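You operate a simulated robot arm through the tools that you are given. There is no shell and no other tool. Be economical: measure what you need, move in short steps, check, and stop when the job is done.

The job below is to be done with a simulated two-armed robot. You get a single attempt, and the scene is never put back.

JOB
Take the red clip and put it on top of the grey meter. Then take the wash bottle and put it in the inside of the steel frame. Then take the white block from the top of the long steel bench and put it on the shelf under the long steel bench. Then take the orange cable reel and leave it on the top of the blue frame. Then put the round grey box labelled "59" from the top of the black table on the top of the pale boxes. Then open the bottom drawer of the low cabinet, take the blue fuse from the inside of the bottom drawer of the low cabinet and leave it in the steel tray on the top of the end boxes, then shut the drawer. Then take the white torque driver and put it on the lower shelf of the pump stand. Do these in the order given. Set down upright: wash bottle, orange cable reel, blue fuse, white torque driver.

The check looks at the end state, three seconds after you hand in, the way a careful person would. Anything else that was tipped, shoved, dropped, spilled or broken makes it a failure.

ROBOT AND FRAMES
Two 6-joint arms with two-finger parallel grippers on one trunk, on a base that drives. Base frame: it is fixed to the floor where the robot stands at the start and does not move with it; the origin is under the middle of the robot, x ahead of it, y to its left, z up; the surface under the hand at the start is at about z = 86. Lengths are in cm, angles in degrees, forces in N, time in s.
The left shoulder is at the start at [8, 21.6, 158], the right one opposite. With the tool pointing down near the work surface each hand reaches from about 10 to 70 cm from the robot's upright axis, wherever it stands, measured 20 degrees to its own side. Places, roughly: blue fuse [-25, -600, 25]; bottom drawer of the low cabinet [-30, -600, 40]; grey meter [50, -50, 100]; inside of the steel frame (20x20 cm) [-148, -66, 88]; lower shelf of the pump stand [-340, -680, 20]; orange cable reel (7x7x8 cm) [70, -130, 90]; red clip (2x8x8 cm) [80, 0, 90]; round grey box [-25, -550, 75]; shelf under the long steel bench [60, -60, 20]; steel tray (26x18x4 cm) [-280, -510, 100]; top of the blue frame [10, -330, 80]; top of the pale boxes [-160, -590, 90]; wash bottle [75, 25, 100]; white block [50, -75, 100]; white torque driver (5x5x13 cm) [-30, -620, 90]. Payload 3.43 kg a hand.
The TCP of each hand is the grasp point between the finger pads, 3 cm short of the fingertips. In the tool frame z runs along the fingers and y along their closing line. Largest opening 9.4 cm; finger width 2.8, thickness 1; the body of the gripper, 5 by 9.6 cm, starts 5.5 cm behind the TCP.
Orientation is that of the tool frame in the base frame, as [roll, pitch, yaw] about the fixed x, y, z axes, in that order (R = Rz(yaw) Ry(pitch) Rx(roll)). With the fingers straight down and closing along the base's y, the tool's x points along the base's -x, its y along +y and its z along -z.

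CONTROLS
- The arms move only by the tool servo_tool. It takes "left_moves", "right_moves" or both (then of equal length, played together; a hand with none holds still); each is a list of rows, each a list of 7 numbers: the closure, from 0 (fully open) to 1 (shut), then the shift along the base's x, y, z in m, then the turn, a rotation vector about the base's x, y, z in degrees. In form: [[fingers, dx, dy, dz, ax, ay, az], ...]. A call has 1 to 8 rows; each row shifts and turns the commanded pose from where the row before left it. Each row takes 0.2 s and may step no farther than 5 cm and 8.6 degrees from the row before; otherwise, or with a gripper value out of range, the whole call is refused. A pose out of reach is approached as far as the arm can. The call stops where the force on the tool passes 40 N (or 10 N more than at its start, if that is more) or the arm is blocked; 0.2 s more then pass. The fingers move at their own pace (about 7.2 cm/s each) and stop on an object; they squeeze with about 28 N. The grip force told is the motor's: it shows also when the fingers shut on nothing. Time passes only in rows, and 0.2 s behind the last, so rows that do not move let the fingers close. The reply holds the time, the measured pose of the TCP, the force on the tool along the base axes, the opening and the grip force, in the units named above and with some noise, with the torque about the TCP (base axes, N m) and any sound that the robot's microphone picked up.
- Cameras (640 x 400 px; columns grow to the right, rows downward): "scene" is now at [9.97, -1.97, 172.91]; the picture's right is [-0.25, -0.97, 0.00], its down [-0.79, 0.20, -0.58] and it looks along [0.56, -0.14, -0.82] (base axes); focal length 266 px, centre (320, 200). "left" rides on the left gripper at [7.6, -1.4, -10.3] in its tool frame; the picture's right is [0.18, 0.98, 0.00], its down [-0.75, 0.14, -0.64] and it looks along [-0.63, 0.12, 0.77] (tool axes); focal length 243 px, centre (320, 200). "right" rides on the right gripper at [7.6, 1.4, -10.2] in its tool frame; the picture's right is [-0.18, 0.98, 0.00], its down [-0.75, -0.14, -0.64] and it looks along [-0.63, -0.12, 0.77] (tool axes); focal length 243 px, centre (320, 200). There is no depth. A picture from a camera that has moved, and an enlarged one, comes with that camera's place and axes in the base frame and with its lens.
- grab_frame(camera): a new picture of that camera. It takes no simulated time.
- slide_trunk(by): slides the trunk up (or, below 0, down) by that many cm; the arms and the scene camera ride with it, the base frame stays. It gives what a move gives, with no picture.
- base_move(legs): drives the robot by 1 to 6 legs, each [ahead, left, turn to the left] in cm, cm and degrees, along the robot's own axes; the way and the turn of a leg run together, so that a leg with both is an arc; at most 150 cm and 180 degrees a leg. The arms and the cameras ride along, it lands a little off, and it stops where it bumps. It gives what a move gives.
- pan_tilt(pan, tilt): turns the head with the scene camera to pan (to the left, within 86 degrees either way) and tilt (down, from -29 to 69), counted from straight ahead of the robot. It gives what a move gives.
- inspect(camera, box): a new picture of the part [left, top, right, bottom] of that camera's present view, enlarged. It takes no simulated time.
- close_job(): hands the job in; it is judged then, once.

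Go step by step. Nothing tells you exact positions but the pictures and the camera data: compare them with the known pose of the tool, close in by small moves and look again before you grip or let go. The budget is 483 turns and 246 pictures, counting those below and the enlarged ones. Unless the task says otherwise, let go and move clear before handing in.

The tools are called after "Request:" as a command line: name --argument value ..., lists and objects as JSON in quotes. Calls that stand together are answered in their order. servo_tool: Moves the arms, as the interface text tells. Its arguments: {"type":"object","properties":{"left_moves":{"type":"array"},"right_moves":{"type":"array"}},"required":[]} The other tools are called the same way: slide_trunk (by) slides the trunk up or down; base_move (legs) drives the base; pan_tilt (pan, tilt) turns the head that bears the scene camera; grab_frame (camera) takes a picture; inspect (camera, box) takes an enlarged picture of a part of a camera's view; close_job () hands the job in.

At the start:

```text
time: 0.0
left_position: [61.8, 15.49, 108.7]
left_orientation: [-180.0, 0.1, 179.9]
left_ft_force: [-1.0, -0.4, 0.9]
left_wrist_torque: [0.03, 0.05, 0.0]
left_gripper_width: 9.41
left_gripper_force: 0.1
right_position: [38.09, -26.0, 100.02]
right_orientation: [180.0, 0.1, 180.0]
right_ft_force: [1.2, 0.5, 0.4]
right_wrist_torque: [0.03, 0.01, 0.04]
right_gripper_width: 9.42
right_gripper_force: 0.1
trunk travel left (down, up): [-81.0, 3.0]
robot x, y, heading: [0.31, 0.53, -0.1]
head pan, tilt: [-14.5, 54.8]
```

scene: 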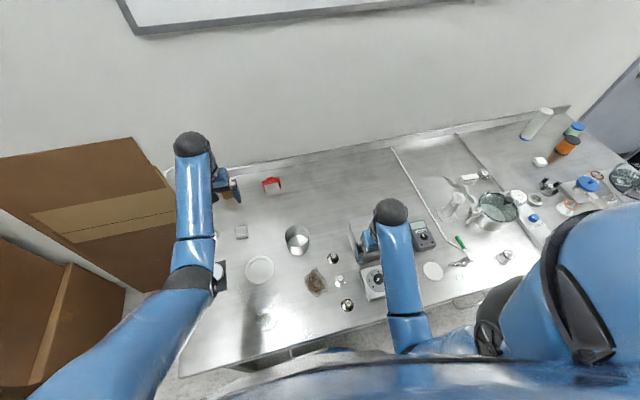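
right: 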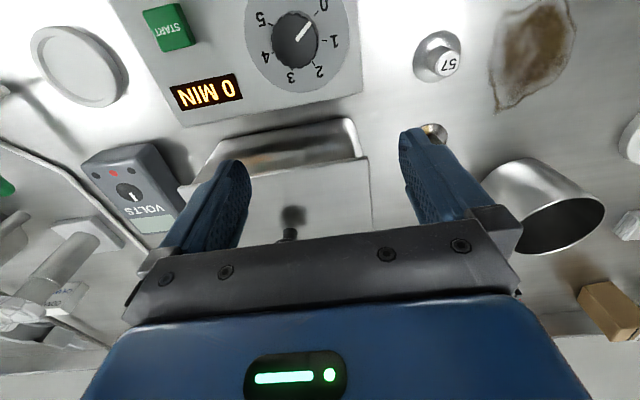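
left: 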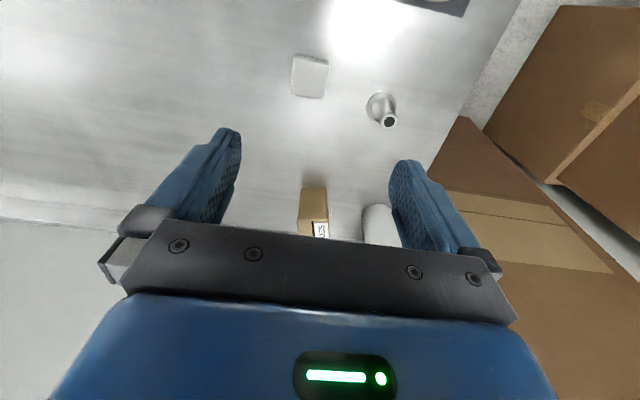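

I see the long steel bench with the red clip near the far edge, the grey meter right of the right hand, and clutter to the right. I'll enlarge the scene for detail before moving.

Request:
inspect --camera "scene" --box '[160, 130, 400, 280]'

Request:
inspect --camera "scene" --box '[380, 90, 640, 290]'

```text
2.67 times, centred on (280, 205) of scene
camera zoom: at [9.97, -1.97, 172.91], right [-0.25, -0.97, 0.0], down [-0.79, 0.2, -0.58], along [0.56, -0.14, -0.82], focal length 710 px, centre (427, 187)
```

zoom: 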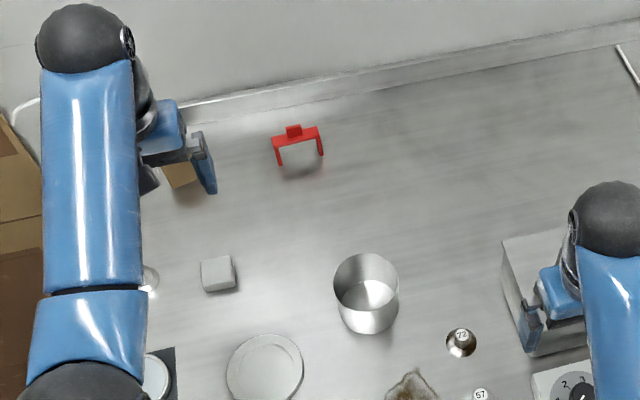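

```text
2.00 times, centred on (510, 190) of scene
camera zoom: at [9.97, -1.97, 172.91], right [-0.25, -0.97, 0.0], down [-0.79, 0.2, -0.58], along [0.56, -0.14, -0.82], focal length 532 px, centre (-60, 220)
```

zoom: 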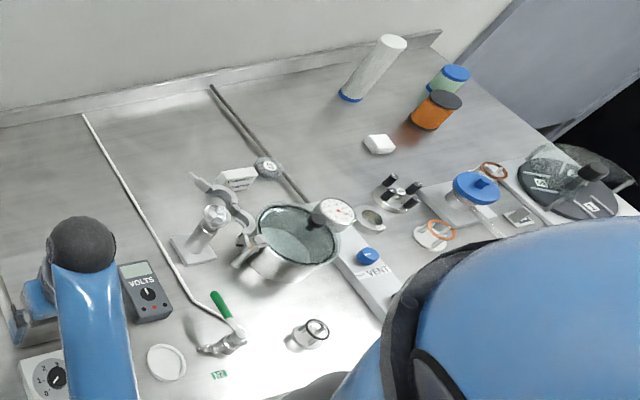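

The clip stands on its two legs near [79, 0.6], spanning along y. I'll raise both hands first and get a clearer view.

Request:
servo_tool --left_moves '[[0, 0, 0, 0.05, 0, 0, 0], [0, -0.02, 0, 0.05, 0, 0, 0], [0, -0.05, 0, 0.03, 0, 0, 0], [0, -0.05, 0, 0, 0, 0, 0]]' --right_moves '[[0, 0, 0, 0.05, 0, 0, 0], [0, 0, 0, 0.05, 0, 0, 0], [0, 0, 0, 0.05, 0, 0, 0], [0, 0, 0, 0, 0, 0, 0]]'

```text
refused: row 2 steps farther than a row can; nothing moved
```

Request:
servo_tool --left_moves '[[0, 0, 0, 0.05, 0, 0, 0], [0, 0, 0, 0.05, 0, 0, 0], [0, -0.05, 0, 0, 0, 0, 0], [0, -0.05, 0, 0, 0, 0, 0]]' --right_moves '[[0, 0, 0, 0.05, 0, 0, 0], [0, 0, 0, 0.05, 0, 0, 0], [0, 0, 0, 0.05, 0, 0, 0], [0, 0, 0, 0, 0, 0, 0]]'

Request:
grab_frame --camera "scene"

Request:
grab_frame --camera "right"

Request:
grab_frame --camera "left"

```text
time: 1.0
left_position: [60.95, 14.43, 109.63]
left_orientation: [180.0, 0.1, -180.0]
left_ft_force: [0.1, -1.0, -0.2]
left_wrist_torque: [0.04, -0.04, 0.0]
left_gripper_width: 9.37
left_gripper_force: 0.1
left hand out of reach, approached as far as the arm can: row 1, 2, 3, 4
right_position: [37.85, -25.93, 101.32]
right_orientation: [-179.9, 0.2, -180.0]
right_ft_force: [-0.8, 0.5, -0.1]
right_wrist_torque: [-0.01, 0.0, 0.01]
right_gripper_width: 9.4
right_gripper_force: 0.1
right hand out of reach, approached as far as the arm can: row 1, 2, 3
trunk travel left (down, up): [-81.0, 3.0]
robot x, y, heading: [-0.44, 0.01, 0.2]
head pan, tilt: [-14.5, 54.8]
```

```text
240 pictures are left
camera scene: at [9.7, -1.88, 172.93], right [-0.25, -0.97, 0.0], down [-0.79, 0.2, -0.58], along [0.56, -0.15, -0.82], focal length 266 px, centre (320, 200)
```

scene: 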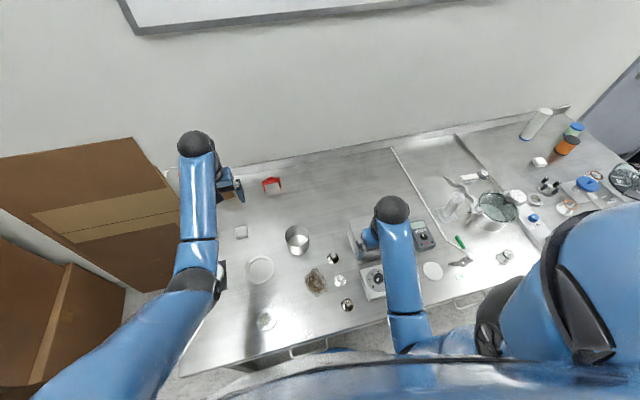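

```text
239 pictures are left
camera right: at [30.28, -24.58, 111.44], right [0.18, 0.98, 0.0], down [0.75, -0.14, 0.64], along [0.63, -0.12, -0.76], focal length 243 px, centre (320, 200)
```

right: 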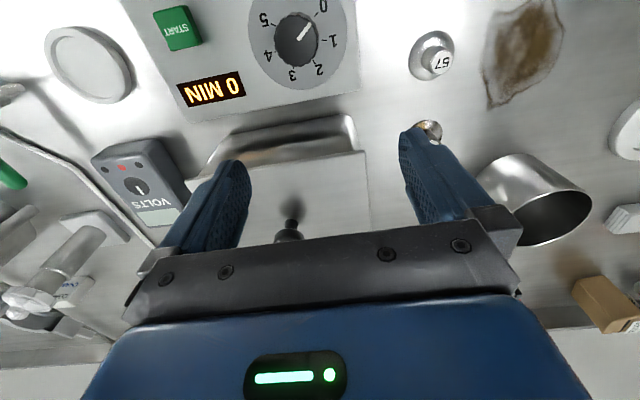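

```text
238 pictures are left
camera left: at [53.29, 13.0, 119.78], right [-0.18, 0.98, 0.0], down [0.75, 0.14, 0.64], along [0.63, 0.12, -0.77], focal length 243 px, centre (320, 200)
```

left: 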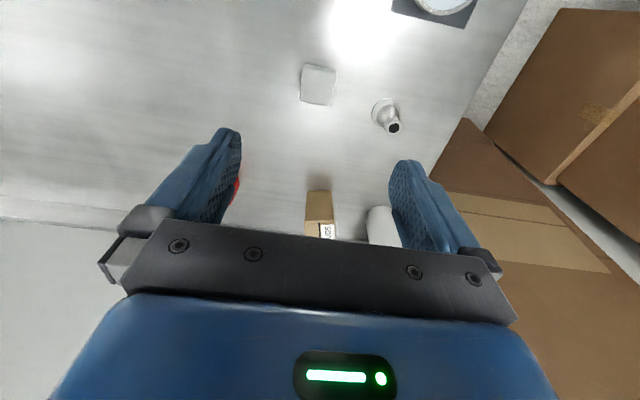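

Upward motion was limited by reach; I'll probe which direction allows raising the hands.

Request:
servo_tool --right_moves '[[0, -0.03, 0, 0.02, 0, 0, 0], [0, -0.03, 0, 0.02, 0, 0, 0]]' --left_moves '[[0, -0.04, 0, 0.02, 0, 0, 0], [0, -0.04, 0, 0.02, 0, 0, 0]]'

```text
time: 1.6
left_position: [57.91, 14.04, 107.5]
left_orientation: [180.0, 0.1, 180.0]
left_ft_force: [0.3, 0.0, 0.4]
left_wrist_torque: [-0.01, -0.04, -0.03]
left_gripper_width: 9.4
left_gripper_force: 0.0
left hand out of reach, approached as far as the arm can: row 1, 2
right_position: [31.4, -25.86, 101.87]
right_orientation: [-179.9, 0.4, 180.0]
right_ft_force: [-0.9, -0.3, 0.1]
right_wrist_torque: [0.03, 0.0, 0.03]
right_gripper_width: 9.42
right_gripper_force: 0.0
right hand out of reach, approached as far as the arm can: row 1, 2
trunk travel left (down, up): [-81.0, 3.0]
robot x, y, heading: [-0.27, -0.11, -0.1]
head pan, tilt: [-14.5, 54.8]
```

Upward reach with the tool straight down is limited by the wrist, so I'll work just under that ceiling. Next I turn the left hand by -90° while moving toward the clip.

Request:
servo_tool --left_moves '[[0, 0.02, -0.02, 0, 0, 0, -8.5], [0, 0.02, -0.02, 0, 0, 0, -8.5], [0, 0.02, -0.02, 0, 0, 0, -8.5], [0, 0.02, -0.02, 0, 0, 0, -8.5], [0, 0.02, -0.02, 0, 0, 0, -8.5], [0, 0.02, -0.02, 0, 0, 0, -8.5], [0, 0.02, 0, 0, 0, 0, -8.5], [0, 0.01, 0, 0, 0, 0, -8.5]]'

Request:
grab_frame --camera "left"

Request:
grab_frame --camera "scene"

```text
time: 3.4
left_position: [70.92, 2.53, 108.42]
left_orientation: [180.0, 0.1, 111.9]
left_ft_force: [-1.2, 0.0, -0.2]
left_wrist_torque: [-0.03, -0.04, 0.0]
left_gripper_width: 9.41
left_gripper_force: 0.0
left hand out of reach, approached as far as the arm can: row 7, 8
right_position: [31.67, -25.84, 101.8]
right_orientation: [-180.0, 0.1, 180.0]
right_ft_force: [-1.0, -0.9, -1.1]
right_wrist_torque: [-0.02, 0.0, 0.0]
right_gripper_width: 9.41
right_gripper_force: 0.0
trunk travel left (down, up): [-81.0, 3.0]
robot x, y, heading: [-0.03, 0.26, 0.1]
head pan, tilt: [-14.5, 54.8]
```

```text
237 pictures are left
camera left: at [66.68, 9.16, 118.6], right [0.84, 0.54, 0.0], down [0.41, -0.65, 0.64], along [0.35, -0.54, -0.77], focal length 243 px, centre (320, 200)
```

left: 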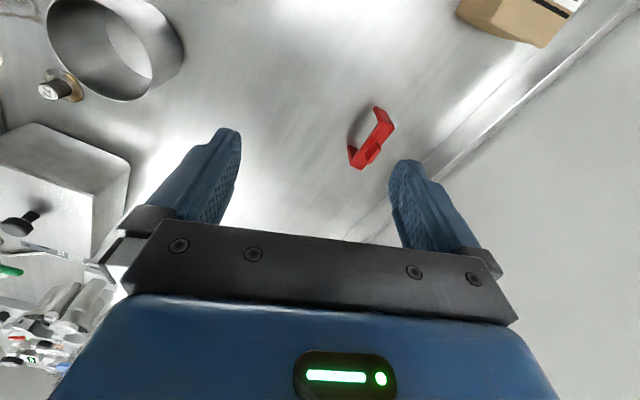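

```text
236 pictures are left
camera scene: at [9.96, -1.91, 172.9], right [-0.25, -0.97, 0.0], down [-0.79, 0.2, -0.58], along [0.56, -0.14, -0.82], focal length 266 px, centre (320, 200)
```

scene: 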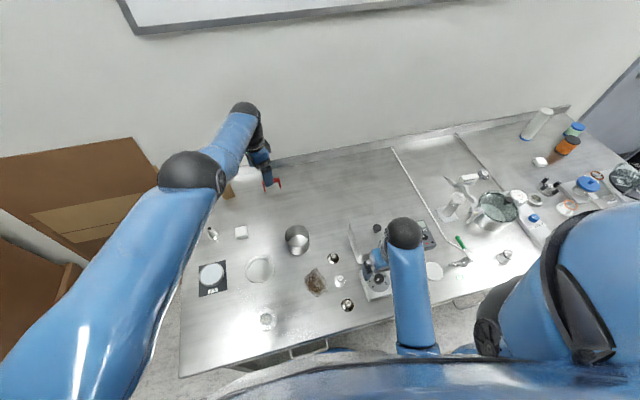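

Both views put the clip at about [79.4, 0.6], its +y leg at y≈3.8. I'll finish the turn and try to reach over it.

Request:
servo_tool --left_moves '[[0, 0.02, -0.01, -0.02, 0, 0, -7.5], [0, 0.02, -0.01, -0.02, 0, 0, -7.5], [0, 0.03, 0, -0.01, 0, 0, -7]]'

Request:
grab_frame --camera "left"

```text
time: 4.2
left_position: [69.83, 2.98, 105.84]
left_orientation: [179.9, 0.1, 89.8]
left_ft_force: [-0.6, 0.0, 1.2]
left_wrist_torque: [0.01, 0.02, -0.03]
left_gripper_width: 9.4
left_gripper_force: 0.1
left hand out of reach, approached as far as the arm can: row 1, 2, 3
right_position: [31.75, -25.83, 101.7]
right_orientation: [-179.8, 0.2, -179.9]
right_ft_force: [0.0, 0.5, -0.1]
right_wrist_torque: [-0.03, -0.01, 0.02]
right_gripper_width: 9.43
right_gripper_force: 0.1
trunk travel left (down, up): [-81.0, 3.0]
robot x, y, heading: [0.18, 0.14, -0.0]
head pan, tilt: [-14.5, 54.8]
```

```text
235 pictures are left
camera left: at [68.39, 10.69, 116.02], right [0.98, 0.18, 0.0], down [0.14, -0.75, 0.64], along [0.12, -0.63, -0.77], focal length 243 px, centre (320, 200)
```

left: 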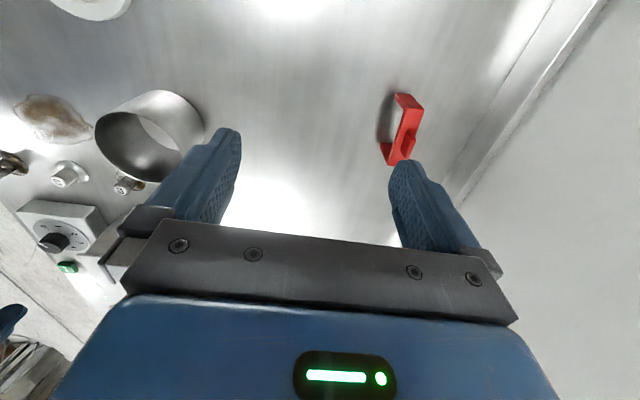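

The left arm is at full stretch at x≈70, so the base must come closer. First I'll fold the right hand up by tilting its fingers forward, so it clears the bench while driving.

Request:
servo_tool --right_moves '[[0, 0, 0, 0.03, 0, -8.5, 0], [0, 0, 0, 0.03, 0, -8.5, 0], [0, 0, 0, 0.03, 0, -8.5, 0], [0, 0, 0, 0.03, 0, -8.5, 0], [0, 0, 0, 0.03, 0, -8.5, 0], [0, 0, 0, 0.03, 0, -8.5, 0]]'

Request:
pan_tilt --pan -30 --tilt 60

Request:
grab_frame --camera "scene"

```text
time: 5.8
left_position: [69.78, 3.07, 105.66]
left_orientation: [-180.0, 0.0, 90.0]
left_ft_force: [0.6, 0.3, 0.4]
left_wrist_torque: [-0.04, -0.01, -0.02]
left_gripper_width: 9.41
left_gripper_force: 0.1
right_position: [39.79, -25.89, 114.53]
right_orientation: [-176.9, 54.6, -171.6]
right_ft_force: [-0.2, 0.1, -0.3]
right_wrist_torque: [0.0, -0.01, -0.01]
right_gripper_width: 9.39
right_gripper_force: 0.1
right hand out of reach, approached as far as the arm can: row 3, 4, 5, 6
trunk travel left (down, up): [-81.0, 3.0]
robot x, y, heading: [0.35, -0.01, 0.0]
head pan, tilt: [-14.5, 54.8]
stopped in row 6 (right hand): the arm was blocked; the commanded pose is now the measured one
```

```text
time: 6.6
left_position: [69.62, 3.0, 105.72]
left_orientation: [-180.0, 0.0, 90.1]
left_ft_force: [0.2, 0.3, 0.1]
left_wrist_torque: [-0.01, 0.03, 0.01]
left_gripper_width: 9.39
left_gripper_force: 0.1
right_position: [39.76, -25.88, 114.42]
right_orientation: [-176.9, 54.6, -171.7]
right_ft_force: [0.1, -0.6, 0.5]
right_wrist_torque: [0.02, 0.0, 0.0]
right_gripper_width: 9.38
right_gripper_force: 0.1
trunk travel left (down, up): [-81.0, 3.0]
robot x, y, heading: [-0.04, -0.09, 0.1]
head pan, tilt: [-30.0, 60.0]
```

```text
234 pictures are left
camera scene: at [8.76, -3.5, 172.28], right [-0.5, -0.87, 0.0], down [-0.75, 0.43, -0.5], along [0.43, -0.25, -0.87], focal length 266 px, centre (320, 200)
```

scene: 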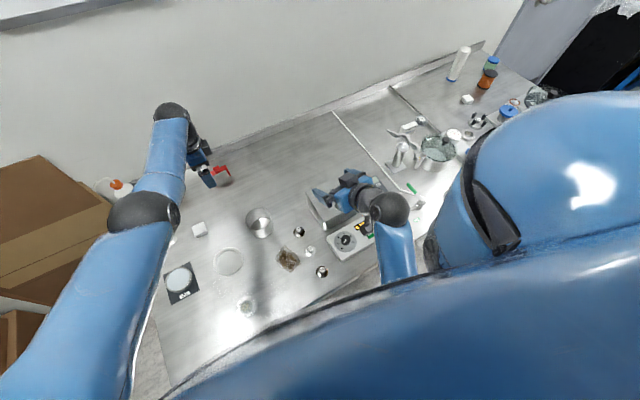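

Right hand is up at z≈114. Now I'll ease the base ahead and to the right.

Request:
base_move --legs '[[8, 0, 0]]'

```text
time: 7.5
left_position: [71.01, 3.01, 105.79]
left_orientation: [-179.9, 0.0, 90.1]
left_ft_force: [0.6, -0.2, -0.7]
left_wrist_torque: [0.01, 0.0, 0.02]
left_gripper_width: 9.38
left_gripper_force: 0.0
right_position: [40.97, -25.9, 114.54]
right_orientation: [-176.7, 54.8, -171.4]
right_ft_force: [-0.8, 0.9, 0.3]
right_wrist_torque: [-0.01, 0.06, 0.01]
right_gripper_width: 9.41
right_gripper_force: 0.2
trunk travel left (down, up): [-81.0, 3.0]
robot x, y, heading: [1.4, 0.18, 0.1]
head pan, tilt: [-30.0, 60.0]
stopped in leg 1: the robot was blocked; the commanded pose is now the measured one
```

The base is blocked by the bench at x≈1.4. Turning the robot to the right brings the left shoulder ahead, so I'll back off a bit and turn -45° in steps.

Request:
base_move --legs '[[-6, 0, 0], [0, 0, -25]]'

Request:
grab_frame --camera "scene"

```text
time: 9.7
left_position: [60.04, -26.74, 105.64]
left_orientation: [-179.9, 0.0, 65.0]
left_ft_force: [-0.1, -0.3, 0.4]
left_wrist_torque: [-0.01, 0.04, 0.04]
left_gripper_width: 9.39
left_gripper_force: 0.0
right_position: [20.62, -40.23, 114.46]
right_orientation: [-176.8, 54.7, 163.5]
right_ft_force: [0.0, -0.3, 0.5]
right_wrist_torque: [-0.03, 0.01, -0.06]
right_gripper_width: 9.4
right_gripper_force: 0.0
trunk travel left (down, up): [-81.0, 3.0]
robot x, y, heading: [-4.36, -0.1, -25.1]
head pan, tilt: [-30.0, 60.0]
```

```text
233 pictures are left
camera scene: at [2.16, -6.81, 172.27], right [-0.82, -0.57, 0.0], down [-0.5, 0.71, -0.5], along [0.29, -0.41, -0.87], focal length 266 px, centre (320, 200)
```

scene: 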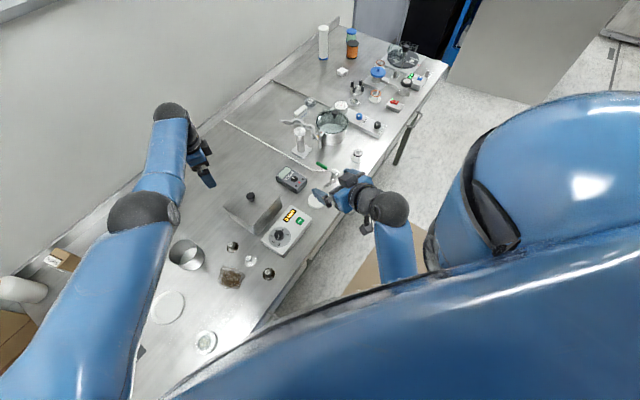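

Request:
base_move --legs '[[0, 0, -22]]'

Request:
pan_tilt --pan 30 --tilt 50

Request:
grab_frame --camera "scene"

```text
time: 11.3
left_position: [45.68, -48.47, 105.65]
left_orientation: [180.0, 0.0, 43.4]
left_ft_force: [0.1, -0.5, -0.6]
left_wrist_torque: [-0.03, -0.01, 0.02]
left_gripper_width: 9.41
left_gripper_force: 0.1
right_position: [4.09, -46.67, 114.54]
right_orientation: [-176.9, 54.7, 142.0]
right_ft_force: [0.1, 0.2, 0.1]
right_wrist_torque: [-0.01, -0.01, -0.02]
right_gripper_width: 9.4
right_gripper_force: 0.1
trunk travel left (down, up): [-81.0, 3.0]
robot x, y, heading: [-4.58, -0.21, -46.6]
head pan, tilt: [-30.0, 60.0]
```

```text
time: 12.6
left_position: [45.65, -48.63, 105.72]
left_orientation: [180.0, 0.0, 43.4]
left_ft_force: [0.0, 0.0, 0.0]
left_wrist_torque: [0.01, 0.02, -0.01]
left_gripper_width: 9.39
left_gripper_force: 0.0
right_position: [4.04, -46.61, 114.43]
right_orientation: [-176.8, 54.7, 141.9]
right_ft_force: [-0.5, 0.5, 0.1]
right_wrist_torque: [-0.03, 0.0, 0.01]
right_gripper_width: 9.42
right_gripper_force: 0.0
trunk travel left (down, up): [-81.0, 3.0]
robot x, y, heading: [-4.38, 0.14, -46.6]
head pan, tilt: [30.0, 50.0]
```

```text
232 pictures are left
camera scene: at [4.9, -4.56, 173.52], right [-0.29, -0.96, 0.0], down [-0.73, 0.22, -0.64], along [0.62, -0.18, -0.77], focal length 266 px, centre (320, 200)
```

scene: 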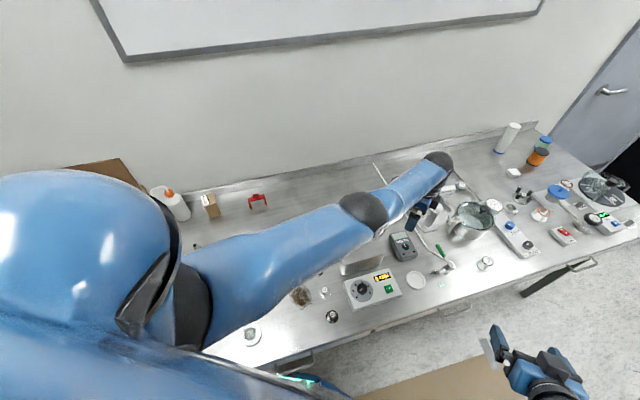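

The clip is now visible and free. I'll swing the left hand over the bench towards it, turning back to yaw 90.

Request:
servo_tool --left_moves '[[0, 0.015, 0.045, 0, 0, 0, 5.8], [0, 0.015, 0.045, 0, 0, 0, 5.8], [0, 0.015, 0.045, 0, 0, 0, 5.8], [0, 0.02, 0.045, 0, 0, 0, 5.8], [0, 0.02, 0.045, 0, 0, 0, 5.8], [0, 0.02, 0.045, 0, 0, 0, 5.8], [0, 0.02, 0.045, 0, 0, 0, 5.8], [0, 0.02, 0.045, 0, 0, 0, 6]]'

Request:
base_move --legs '[[5, -4, 0]]'

```text
time: 14.4
left_position: [60.11, -12.19, 105.78]
left_orientation: [-179.8, 0.1, 90.1]
left_ft_force: [0.4, 0.7, -0.2]
left_wrist_torque: [-0.02, 0.02, 0.02]
left_gripper_width: 9.39
left_gripper_force: 0.0
right_position: [3.99, -46.5, 114.49]
right_orientation: [-176.6, 54.7, 142.0]
right_ft_force: [-0.1, -0.1, 0.5]
right_wrist_torque: [0.02, 0.01, -0.01]
right_gripper_width: 9.39
right_gripper_force: 0.0
trunk travel left (down, up): [-81.0, 3.0]
robot x, y, heading: [-4.42, 0.08, -46.6]
head pan, tilt: [30.0, 50.0]
```

```text
time: 15.3
left_position: [60.56, -17.43, 106.03]
left_orientation: [179.9, 0.5, 90.1]
left_ft_force: [0.1, 0.4, -0.5]
left_wrist_torque: [-0.06, -0.02, 0.01]
left_gripper_width: 9.4
left_gripper_force: 0.0
right_position: [4.52, -51.71, 114.91]
right_orientation: [-176.1, 55.1, 142.5]
right_ft_force: [0.8, -0.3, 0.2]
right_wrist_torque: [-0.05, 0.04, -0.05]
right_gripper_width: 9.39
right_gripper_force: 0.0
trunk travel left (down, up): [-81.0, 3.0]
robot x, y, heading: [-4.01, -5.91, -46.7]
head pan, tilt: [30.0, 50.0]
```

Request:
servo_tool --left_moves '[[0, 0.03, 0.03, 0, 0, 0, 0], [0, 0.03, 0.03, 0, 0, 0, 0], [0, 0.03, 0.03, 0, 0, 0, 0], [0, 0.03, 0.03, 0, 0, 0, 0], [0, 0.03, 0.03, 0, 0, 0, 0], [0, 0.038, 0.03, 0, 0, 0, 0]]'

Request:
grab_frame --camera "left"

Request:
inspect --camera "scene" --box '[140, 130, 380, 280]'

```text
time: 16.8
left_position: [79.75, -0.23, 105.59]
left_orientation: [-179.9, 0.1, 90.1]
left_ft_force: [-0.2, 0.2, 0.1]
left_wrist_torque: [0.0, 0.02, 0.03]
left_gripper_width: 9.38
left_gripper_force: 0.1
right_position: [4.86, -52.5, 114.53]
right_orientation: [-176.7, 54.8, 142.1]
right_ft_force: [-0.1, 0.4, -0.6]
right_wrist_torque: [0.0, -0.01, -0.01]
right_gripper_width: 9.38
right_gripper_force: 0.1
trunk travel left (down, up): [-81.0, 3.0]
robot x, y, heading: [-3.85, -6.07, -46.5]
head pan, tilt: [30.0, 50.0]
```

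```text
231 pictures are left
camera left: at [78.32, 7.49, 115.94], right [0.98, 0.19, 0.0], down [0.14, -0.75, 0.64], along [0.12, -0.63, -0.77], focal length 243 px, centre (320, 200)
```

left: 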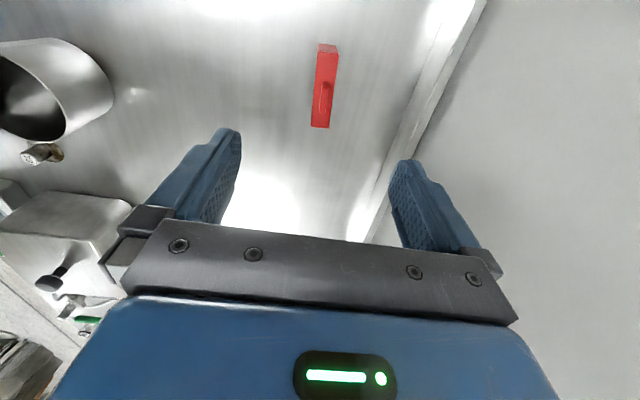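

```text
2.67 times, centred on (260, 205) of scene
camera zoom: at [5.66, -10.17, 173.52], right [-0.29, -0.96, 0.0], down [-0.73, 0.22, -0.64], along [0.62, -0.18, -0.77], focal length 710 px, centre (480, 187)
```

zoom: 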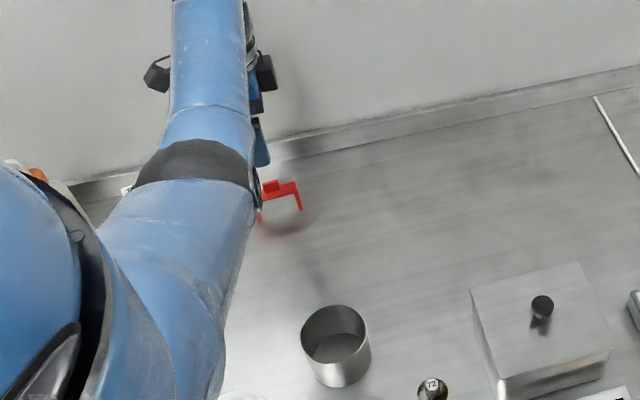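

The clip centre is about [79.9, 1.1] in this view. I'll shift 1.3 cm in y and lower via the trunk.

Request:
servo_tool --left_moves '[[0, 0.002, 0.013, 0, 0, 0, 0], [0, 0, 0, 0, 0, 0, 0]]'

Request:
slide_trunk --by -7

Request:
grab_frame --camera "left"

```text
time: 17.4
left_position: [79.81, 0.95, 105.81]
left_orientation: [179.9, 0.0, 90.2]
left_ft_force: [0.4, -0.1, 0.2]
left_wrist_torque: [-0.03, 0.0, 0.03]
left_gripper_width: 9.39
left_gripper_force: 0.0
right_position: [4.8, -52.51, 114.57]
right_orientation: [-176.7, 54.8, 142.1]
right_ft_force: [1.0, -0.3, -0.8]
right_wrist_torque: [-0.04, 0.0, -0.03]
right_gripper_width: 9.38
right_gripper_force: 0.1
trunk travel left (down, up): [-81.0, 3.0]
robot x, y, heading: [-4.06, -6.17, -46.6]
head pan, tilt: [30.0, 50.0]
```

```text
time: 18.4
left_position: [79.71, 0.81, 98.85]
left_orientation: [179.9, 0.0, 90.2]
left_ft_force: [0.0, 0.4, -0.6]
left_wrist_torque: [0.0, 0.02, -0.04]
left_gripper_width: 9.39
left_gripper_force: 0.0
right_position: [4.65, -52.7, 107.44]
right_orientation: [-176.8, 54.8, 142.0]
right_ft_force: [-0.6, 0.2, 0.6]
right_wrist_torque: [0.0, 0.0, 0.01]
right_gripper_width: 9.37
right_gripper_force: 0.1
trunk travel left (down, up): [-74.0, 10.0]
robot x, y, heading: [-4.1, -6.07, -46.8]
head pan, tilt: [30.0, 50.0]
```

```text
229 pictures are left
camera left: at [78.27, 8.54, 109.06], right [0.98, 0.19, 0.0], down [0.14, -0.75, 0.64], along [0.12, -0.63, -0.77], focal length 243 px, centre (320, 200)
```

left: 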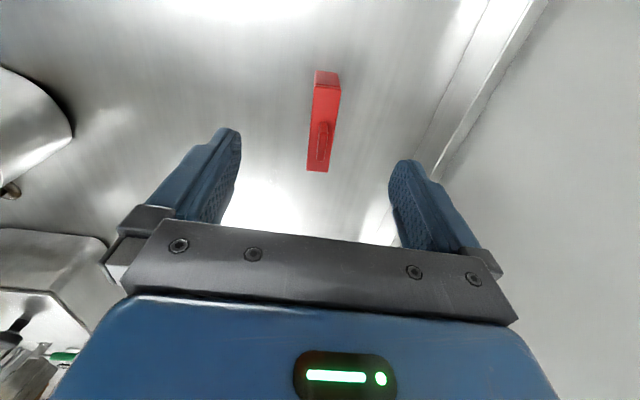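

Request:
slide_trunk --by -7

Request:
grab_frame --camera "left"

```text
time: 19.5
left_position: [79.7, 0.77, 91.92]
left_orientation: [-179.9, 0.0, 90.1]
left_ft_force: [-0.3, 0.6, -0.6]
left_wrist_torque: [0.01, 0.01, 0.05]
left_gripper_width: 9.41
left_gripper_force: 0.0
right_position: [4.67, -52.58, 100.48]
right_orientation: [-176.8, 54.9, 142.0]
right_ft_force: [0.2, -0.3, 0.0]
right_wrist_torque: [-0.01, 0.02, -0.02]
right_gripper_width: 9.43
right_gripper_force: 0.0
trunk travel left (down, up): [-67.0, 17.0]
robot x, y, heading: [-3.76, -6.28, -46.5]
head pan, tilt: [30.0, 50.0]
```

```text
228 pictures are left
camera left: at [78.28, 8.55, 102.03], right [0.98, 0.19, 0.0], down [0.14, -0.75, 0.64], along [0.12, -0.63, -0.77], focal length 243 px, centre (320, 200)
```

left: 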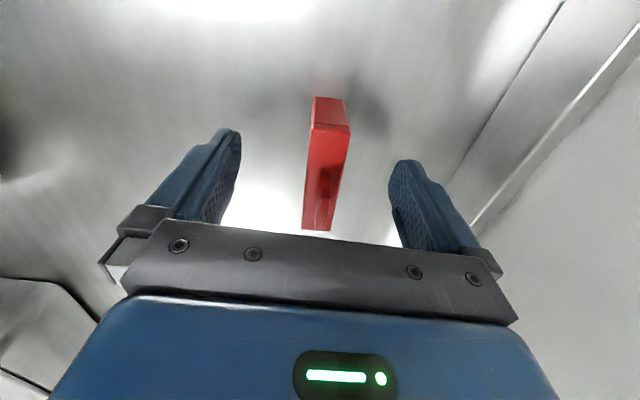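

The fingers straddle the crossbar at mid-width. Closing now.

Request:
servo_tool --left_moves '[[0.5, 0, 0, 0, 0, 0, 0], [1, 0, 0, 0, 0, 0, 0], [1, 0, 0, 0, 0, 0, 0], [1, 0, 0, 0, 0, 0, 0], [1, 0, 0, 0, 0, 0, 0]]'

```text
time: 20.7
left_position: [79.69, 0.74, 91.83]
left_orientation: [-179.8, 0.0, 90.1]
left_ft_force: [0.0, 0.2, 0.2]
left_wrist_torque: [0.0, 0.0, 0.01]
left_gripper_width: 1.89
left_gripper_force: 28.0
right_position: [4.57, -52.58, 100.53]
right_orientation: [-176.8, 54.8, 142.0]
right_ft_force: [-0.3, 0.7, -0.2]
right_wrist_torque: [0.01, -0.04, 0.0]
right_gripper_width: 9.4
right_gripper_force: 0.0
trunk travel left (down, up): [-67.0, 17.0]
robot x, y, heading: [-4.17, -5.91, -46.5]
head pan, tilt: [30.0, 50.0]
```

Gripped (1.9 cm). Lifting with the trunk and then looking at the meter.

Request:
slide_trunk --by 14

Request:
inspect --camera "scene" --box '[320, 190, 480, 290]'

Request:
grab_frame --camera "left"

```text
time: 22.4
left_position: [79.72, 0.9, 105.94]
left_orientation: [-179.9, -0.1, 90.1]
left_ft_force: [0.1, 0.3, -1.1]
left_wrist_torque: [-0.02, -0.01, -0.02]
left_gripper_width: 1.88
left_gripper_force: 28.2
right_position: [4.64, -52.65, 114.58]
right_orientation: [-176.9, 54.6, 141.9]
right_ft_force: [-0.2, 0.4, 0.8]
right_wrist_torque: [0.01, 0.02, -0.03]
right_gripper_width: 9.38
right_gripper_force: 0.1
trunk travel left (down, up): [-81.0, 3.0]
robot x, y, heading: [-3.58, -5.96, -46.7]
head pan, tilt: [30.0, 50.0]
```

```text
4.00 times, centred on (400, 240) of scene
camera zoom: at [5.5, -10.54, 173.56], right [-0.29, -0.96, 0.0], down [-0.73, 0.22, -0.64], along [0.62, -0.18, -0.77], focal length 1065 px, centre (0, 40)
```

zoom: 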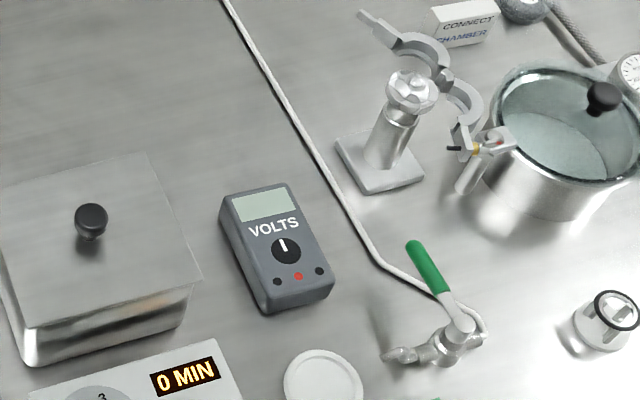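

```text
226 pictures are left
camera left: at [78.3, 8.55, 116.1], right [0.98, 0.19, 0.0], down [0.14, -0.75, 0.64], along [0.12, -0.63, -0.77], focal length 243 px, centre (320, 200)
```

left: 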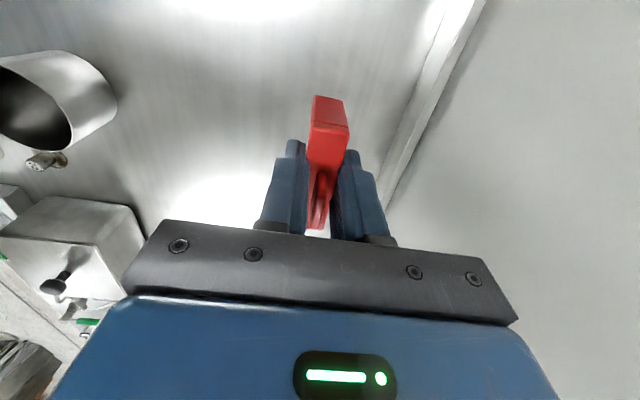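

The clip is held. The meter's face is about 10 x 6.5 cm, long along x, centred near [44, -47], so I'll swing over and turn the clip to span along x (yaw 180).

Request:
servo_tool --left_moves '[[1, -0.0277, -0.037, 0, 0, 0, 6.92], [1, -0.0277, -0.037, 0, 0, 0, 6.92], [1, -0.0277, -0.037, 0, 0, 0, 6.92], [1, -0.0277, -0.037, 0, 0, 0, 6.92], [1, -0.0277, -0.037, 0, 0, 0, 6.92], [1, -0.0277, -0.037, 0, 0, 0, 6.92], [1, -0.0277, -0.037, 0, 0, 0, 6.92], [1, -0.0277, -0.037, 0, 0, 0, 6.92]]'

Request:
servo_tool --left_moves '[[1, -0.0277, -0.037, 0, 0, 0, 6.92], [1, -0.0277, -0.037, 0, 0, 0, 6.92], [1, -0.0277, -0.037, 0, 0, 0, 6.92], [1, -0.0277, -0.037, 0, 0, 0, 6.92], [1, -0.0277, -0.037, 0, 0, 0, 6.92], [1, 0, 0, 0, 0, 0, 0]]'

Request:
grab_frame --camera "left"

Request:
inspect --camera "scene" --box '[320, 190, 480, 290]'

```text
time: 24.2
left_position: [57.3, -28.82, 106.04]
left_orientation: [179.9, 0.0, 145.6]
left_ft_force: [0.0, 0.9, -0.2]
left_wrist_torque: [0.01, 0.03, 0.0]
left_gripper_width: 1.9
left_gripper_force: 28.4
right_position: [4.51, -52.73, 114.44]
right_orientation: [-177.0, 54.7, 141.9]
right_ft_force: [0.4, -0.4, -0.6]
right_wrist_torque: [0.01, 0.01, 0.04]
right_gripper_width: 9.38
right_gripper_force: 0.1
trunk travel left (down, up): [-81.0, 3.0]
robot x, y, heading: [-4.24, -5.7, -46.7]
head pan, tilt: [30.0, 50.0]
```

```text
time: 25.6
left_position: [43.64, -47.15, 105.84]
left_orientation: [180.0, 0.0, -179.9]
left_ft_force: [-0.4, 0.0, 0.1]
left_wrist_torque: [0.0, 0.01, 0.0]
left_gripper_width: 1.86
left_gripper_force: 28.3
right_position: [4.54, -52.76, 114.45]
right_orientation: [-176.8, 54.8, 142.1]
right_ft_force: [-0.2, 0.0, -0.3]
right_wrist_torque: [-0.04, 0.01, -0.01]
right_gripper_width: 9.4
right_gripper_force: 0.1
trunk travel left (down, up): [-81.0, 3.0]
robot x, y, heading: [-4.01, -5.89, -46.7]
head pan, tilt: [30.0, 50.0]
```

```text
225 pictures are left
camera left: at [36.07, -48.56, 116.15], right [-0.19, 0.98, 0.0], down [0.75, 0.14, 0.64], along [0.63, 0.12, -0.77], focal length 243 px, centre (320, 200)
```

left: 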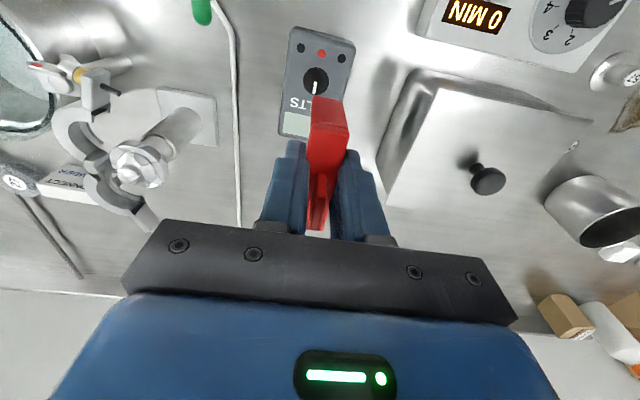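

```text
4.00 times, centred on (400, 240) of scene
camera zoom: at [5.47, -10.56, 173.53], right [-0.29, -0.96, 0.0], down [-0.73, 0.22, -0.64], along [0.62, -0.18, -0.77], focal length 1065 px, centre (0, 40)
```

zoom: 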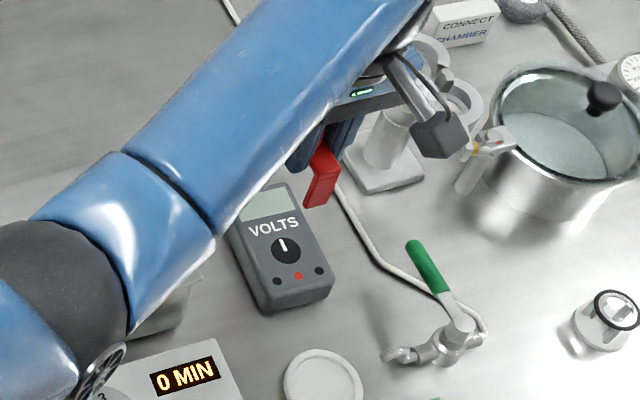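

Both views agree the meter centre is [43.8, -47.5], its top at z≈89.5. Lowering the clip over it.

Request:
servo_tool --left_moves '[[1, 0.001, -0.003, -0.03, 0, 0, 0], [1, 0, 0, -0.03, 0, 0, 0], [1, 0, 0, -0.025, 0, 0, 0], [1, 0, 0, 0, 0, 0, 0]]'

Request:
grab_frame --camera "left"

Request:
inspect --camera "scene" --box '[320, 190, 480, 290]'

```text
time: 26.6
left_position: [43.82, -47.35, 97.4]
left_orientation: [-179.9, 0.0, -179.9]
left_ft_force: [0.7, 0.3, -0.2]
left_wrist_torque: [0.0, 0.05, 0.0]
left_gripper_width: 1.86
left_gripper_force: 28.1
right_position: [4.56, -52.79, 114.53]
right_orientation: [-176.8, 54.9, 141.9]
right_ft_force: [0.4, 0.6, -0.5]
right_wrist_torque: [0.01, 0.03, 0.02]
right_gripper_width: 9.39
right_gripper_force: 0.0
trunk travel left (down, up): [-81.0, 3.0]
robot x, y, heading: [-4.02, -6.32, -46.7]
head pan, tilt: [30.0, 50.0]
```

```text
223 pictures are left
camera left: at [36.18, -48.71, 107.61], right [-0.19, 0.98, 0.0], down [0.75, 0.14, 0.64], along [0.63, 0.12, -0.77], focal length 243 px, centre (320, 200)
```

left: 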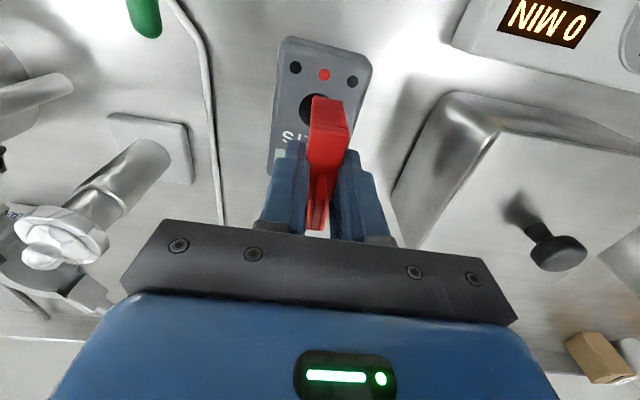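

```text
4.00 times, centred on (400, 240) of scene
camera zoom: at [5.47, -10.56, 173.52], right [-0.28, -0.96, 0.0], down [-0.73, 0.22, -0.64], along [0.62, -0.18, -0.77], focal length 1065 px, centre (0, 40)
```

zoom: 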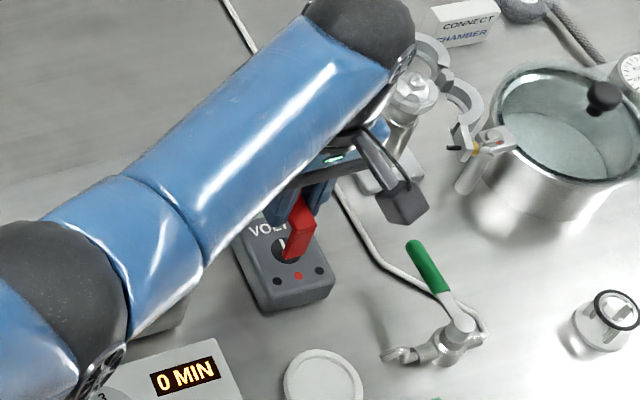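

Request:
servo_tool --left_moves '[[1, 0, -0.003, -0.01, 0, 0, 0], [1, 0, 0, -0.005, 0, 0, 0], [1, 0, 0, -0.003, 0, 0, 0], [1, 0, 0, 0, 0, 0, 0]]'

Request:
inspect --camera "scene" --box '[360, 210, 440, 260]'

```text
time: 27.6
left_position: [43.78, -47.8, 95.57]
left_orientation: [-180.0, 0.1, -179.9]
left_ft_force: [-1.3, -0.6, 0.0]
left_wrist_torque: [0.01, 0.02, 0.01]
left_gripper_width: 1.86
left_gripper_force: 27.9
right_position: [4.5, -52.61, 114.49]
right_orientation: [-176.8, 54.8, 142.1]
right_ft_force: [0.2, -0.5, -0.7]
right_wrist_torque: [0.0, -0.01, 0.0]
right_gripper_width: 9.42
right_gripper_force: 0.0
trunk travel left (down, up): [-81.0, 3.0]
robot x, y, heading: [-3.69, -6.09, -46.5]
head pan, tilt: [30.0, 50.0]
```

```text
8.00 times, centred on (400, 235) of scene
camera zoom: at [5.47, -10.55, 173.52], right [-0.29, -0.96, 0.0], down [-0.73, 0.22, -0.64], along [0.62, -0.18, -0.77], focal length 2130 px, centre (-320, -80)
```

zoom: 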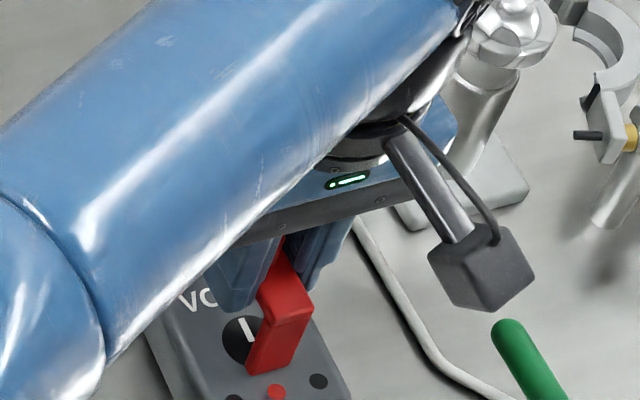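

Request:
servo_tool --left_moves '[[1, 0, 0.001, -0.003, 0, 0, 0], [1, 0, 0, -0.003, 0, 0, 0], [1, 0, 0, -0.002, 0, 0, 0]]'

```text
time: 28.4
left_position: [43.9, -47.83, 95.2]
left_orientation: [-179.5, 0.4, -179.9]
left_ft_force: [1.9, -0.8, 31.3]
left_wrist_torque: [0.05, -0.07, -0.1]
left_gripper_width: 1.92
left_gripper_force: 28.0
right_position: [4.45, -52.46, 114.6]
right_orientation: [-176.8, 54.8, 142.0]
right_ft_force: [1.0, -0.5, 0.1]
right_wrist_torque: [-0.01, -0.02, 0.02]
right_gripper_width: 9.4
right_gripper_force: 0.1
trunk travel left (down, up): [-81.0, 3.0]
robot x, y, heading: [-3.77, -5.97, -46.4]
head pan, tilt: [30.0, 50.0]
```

Contact at z≈95.2 as expected. Relieving the push and releasing gently.

Request:
servo_tool --left_moves '[[1, 0, 0, 0.004, 0, 0, 0], [0.75, 0, 0, 0, 0, 0, 0], [0.6, 0, 0, 0, 0, 0, 0], [0.6, 0, 0, 0, 0, 0, 0], [0.6, 0, 0, 0.02, 0, 0, 0], [0.6, 0, 0, 0.04, 0, 0, 0], [0.6, 0, 0, 0.04, 0, 0, 0]]'

Request:
grab_frame --camera "left"

Request:
inspect --camera "scene" --box '[360, 210, 440, 260]'

```text
time: 30.0
left_position: [43.85, -47.5, 105.22]
left_orientation: [179.9, -0.1, -179.9]
left_ft_force: [0.2, -0.7, 1.2]
left_wrist_torque: [-0.02, 0.05, 0.03]
left_gripper_width: 3.76
left_gripper_force: 0.1
right_position: [4.66, -52.71, 114.37]
right_orientation: [-176.9, 54.8, 142.0]
right_ft_force: [-0.6, -0.9, 0.5]
right_wrist_torque: [0.0, 0.01, -0.06]
right_gripper_width: 9.4
right_gripper_force: 0.1
trunk travel left (down, up): [-81.0, 3.0]
robot x, y, heading: [-3.86, -6.17, -46.8]
head pan, tilt: [30.0, 50.0]
```

```text
220 pictures are left
camera left: at [36.3, -49.01, 115.47], right [-0.19, 0.98, 0.0], down [0.75, 0.14, 0.64], along [0.63, 0.12, -0.77], focal length 243 px, centre (320, 200)
```

left: 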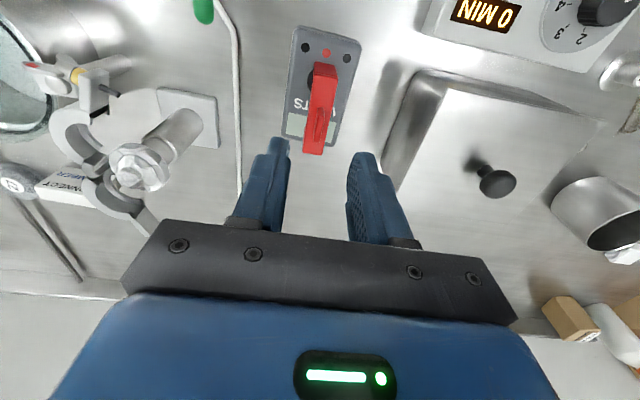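

```text
8.00 times, centred on (400, 235) of scene
camera zoom: at [5.4, -10.56, 173.52], right [-0.29, -0.96, 0.0], down [-0.73, 0.22, -0.64], along [0.62, -0.18, -0.77], focal length 2130 px, centre (-320, -80)
```

zoom: 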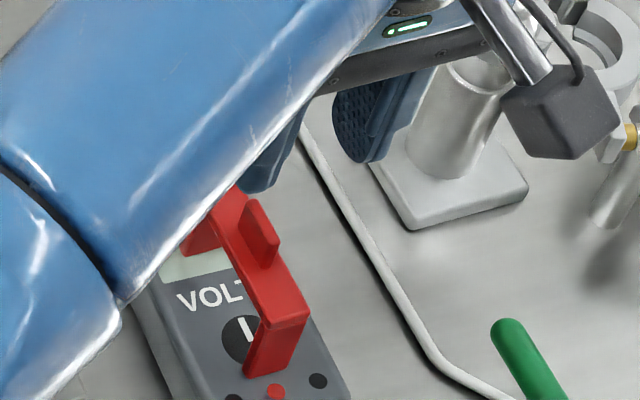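

The clip stands on the meter. Now the wash bottle: white with orange cap at the bench's left end; take a close look.

Request:
inspect --camera "scene" --box '[130, 150, 290, 250]'

```text
4.00 times, centred on (210, 200) of scene
camera zoom: at [5.4, -10.56, 173.52], right [-0.29, -0.96, 0.0], down [-0.73, 0.22, -0.64], along [0.62, -0.18, -0.77], focal length 1065 px, centre (760, 200)
```

zoom: 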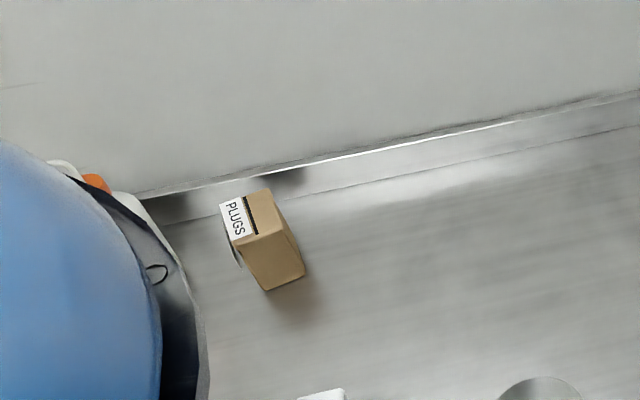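

The shoulder hides it. I'll turn the robot back to face the bench and then look from both cameras.

Request:
base_move --legs '[[0, 0, 44]]'

Request:
pan_tilt --pan 15 --tilt 40

Request:
grab_frame --camera "scene"

Request:
grab_frame --camera "left"

```text
time: 32.4
left_position: [59.48, -2.78, 105.26]
left_orientation: [180.0, 0.0, -136.0]
left_ft_force: [0.7, -0.6, -0.2]
left_wrist_torque: [-0.03, -0.01, -0.01]
left_gripper_width: 3.78
left_gripper_force: 0.0
right_position: [34.64, -33.71, 114.55]
right_orientation: [-177.0, 54.7, -174.1]
right_ft_force: [0.4, -0.1, 0.3]
right_wrist_torque: [0.0, -0.01, 0.03]
right_gripper_width: 9.4
right_gripper_force: 0.0
trunk travel left (down, up): [-81.0, 3.0]
robot x, y, heading: [-4.37, -6.07, -2.9]
head pan, tilt: [30.0, 50.0]
```

```text
time: 33.2
left_position: [59.39, -2.67, 105.32]
left_orientation: [179.9, 0.1, -136.0]
left_ft_force: [1.6, 0.4, 0.3]
left_wrist_torque: [0.02, 0.02, -0.05]
left_gripper_width: 3.77
left_gripper_force: 0.1
right_position: [34.65, -33.74, 114.71]
right_orientation: [-176.8, 54.8, -174.1]
right_ft_force: [-0.3, 0.7, -0.9]
right_wrist_torque: [-0.01, 0.01, -0.01]
right_gripper_width: 9.4
right_gripper_force: 0.1
trunk travel left (down, up): [-81.0, 3.0]
robot x, y, heading: [-4.1, -6.05, -2.9]
head pan, tilt: [15.0, 40.0]
```

```text
217 pictures are left
camera scene: at [7.33, -4.48, 174.94], right [0.21, -0.98, 0.0], down [-0.63, -0.14, -0.77], along [0.75, 0.16, -0.64], focal length 266 px, centre (320, 200)
```

scene: 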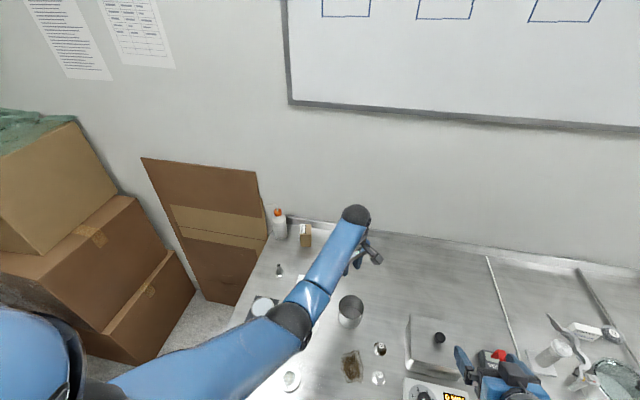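

```text
216 pictures are left
camera left: at [54.96, -9.04, 115.48], right [-0.82, 0.58, 0.0], down [0.44, 0.63, 0.64], along [0.37, 0.52, -0.77], focal length 243 px, centre (320, 200)
```

left: 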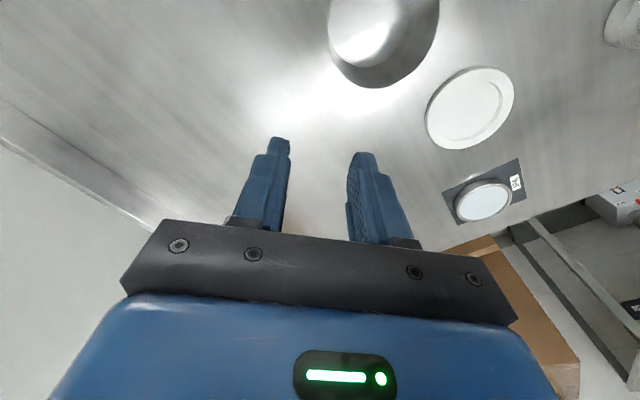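

Request:
inspect --camera "scene" --box '[230, 190, 358, 270]'

```text
5.00 times, centred on (294, 230) of scene
camera zoom: at [7.33, -4.48, 174.94], right [0.21, -0.98, 0.0], down [-0.63, -0.14, -0.77], along [0.75, 0.16, -0.64], focal length 1331 px, centre (450, 50)
```

zoom: 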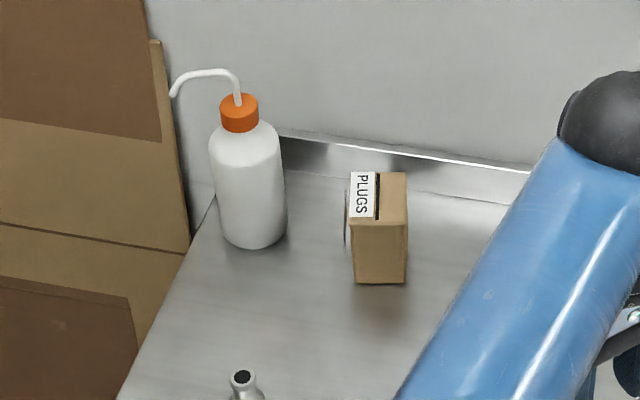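

The bottle (≈6.4 cm wide, body up to z≈97, cap ≈101) stands near [83.5, 30]. I'll grip it from the front with the hand tilted; first shift the base left and turn so that the left shoulder is near.

Request:
base_move --legs '[[0, 18, 0], [0, 0, -37]]'

```text
time: 36.4
left_position: [49.34, -24.24, 105.25]
left_orientation: [180.0, 0.0, -173.4]
left_ft_force: [1.2, -0.2, -0.3]
left_wrist_torque: [-0.03, 0.0, -0.02]
left_gripper_width: 3.77
left_gripper_force: 0.0
right_position: [10.9, -33.63, 114.5]
right_orientation: [-176.8, 54.8, 148.6]
right_ft_force: [-0.7, 0.3, 0.7]
right_wrist_torque: [0.0, -0.01, 0.0]
right_gripper_width: 9.39
right_gripper_force: 0.0
trunk travel left (down, up): [-81.0, 3.0]
robot x, y, heading: [-3.38, 11.71, -40.0]
head pan, tilt: [15.0, 40.0]
```

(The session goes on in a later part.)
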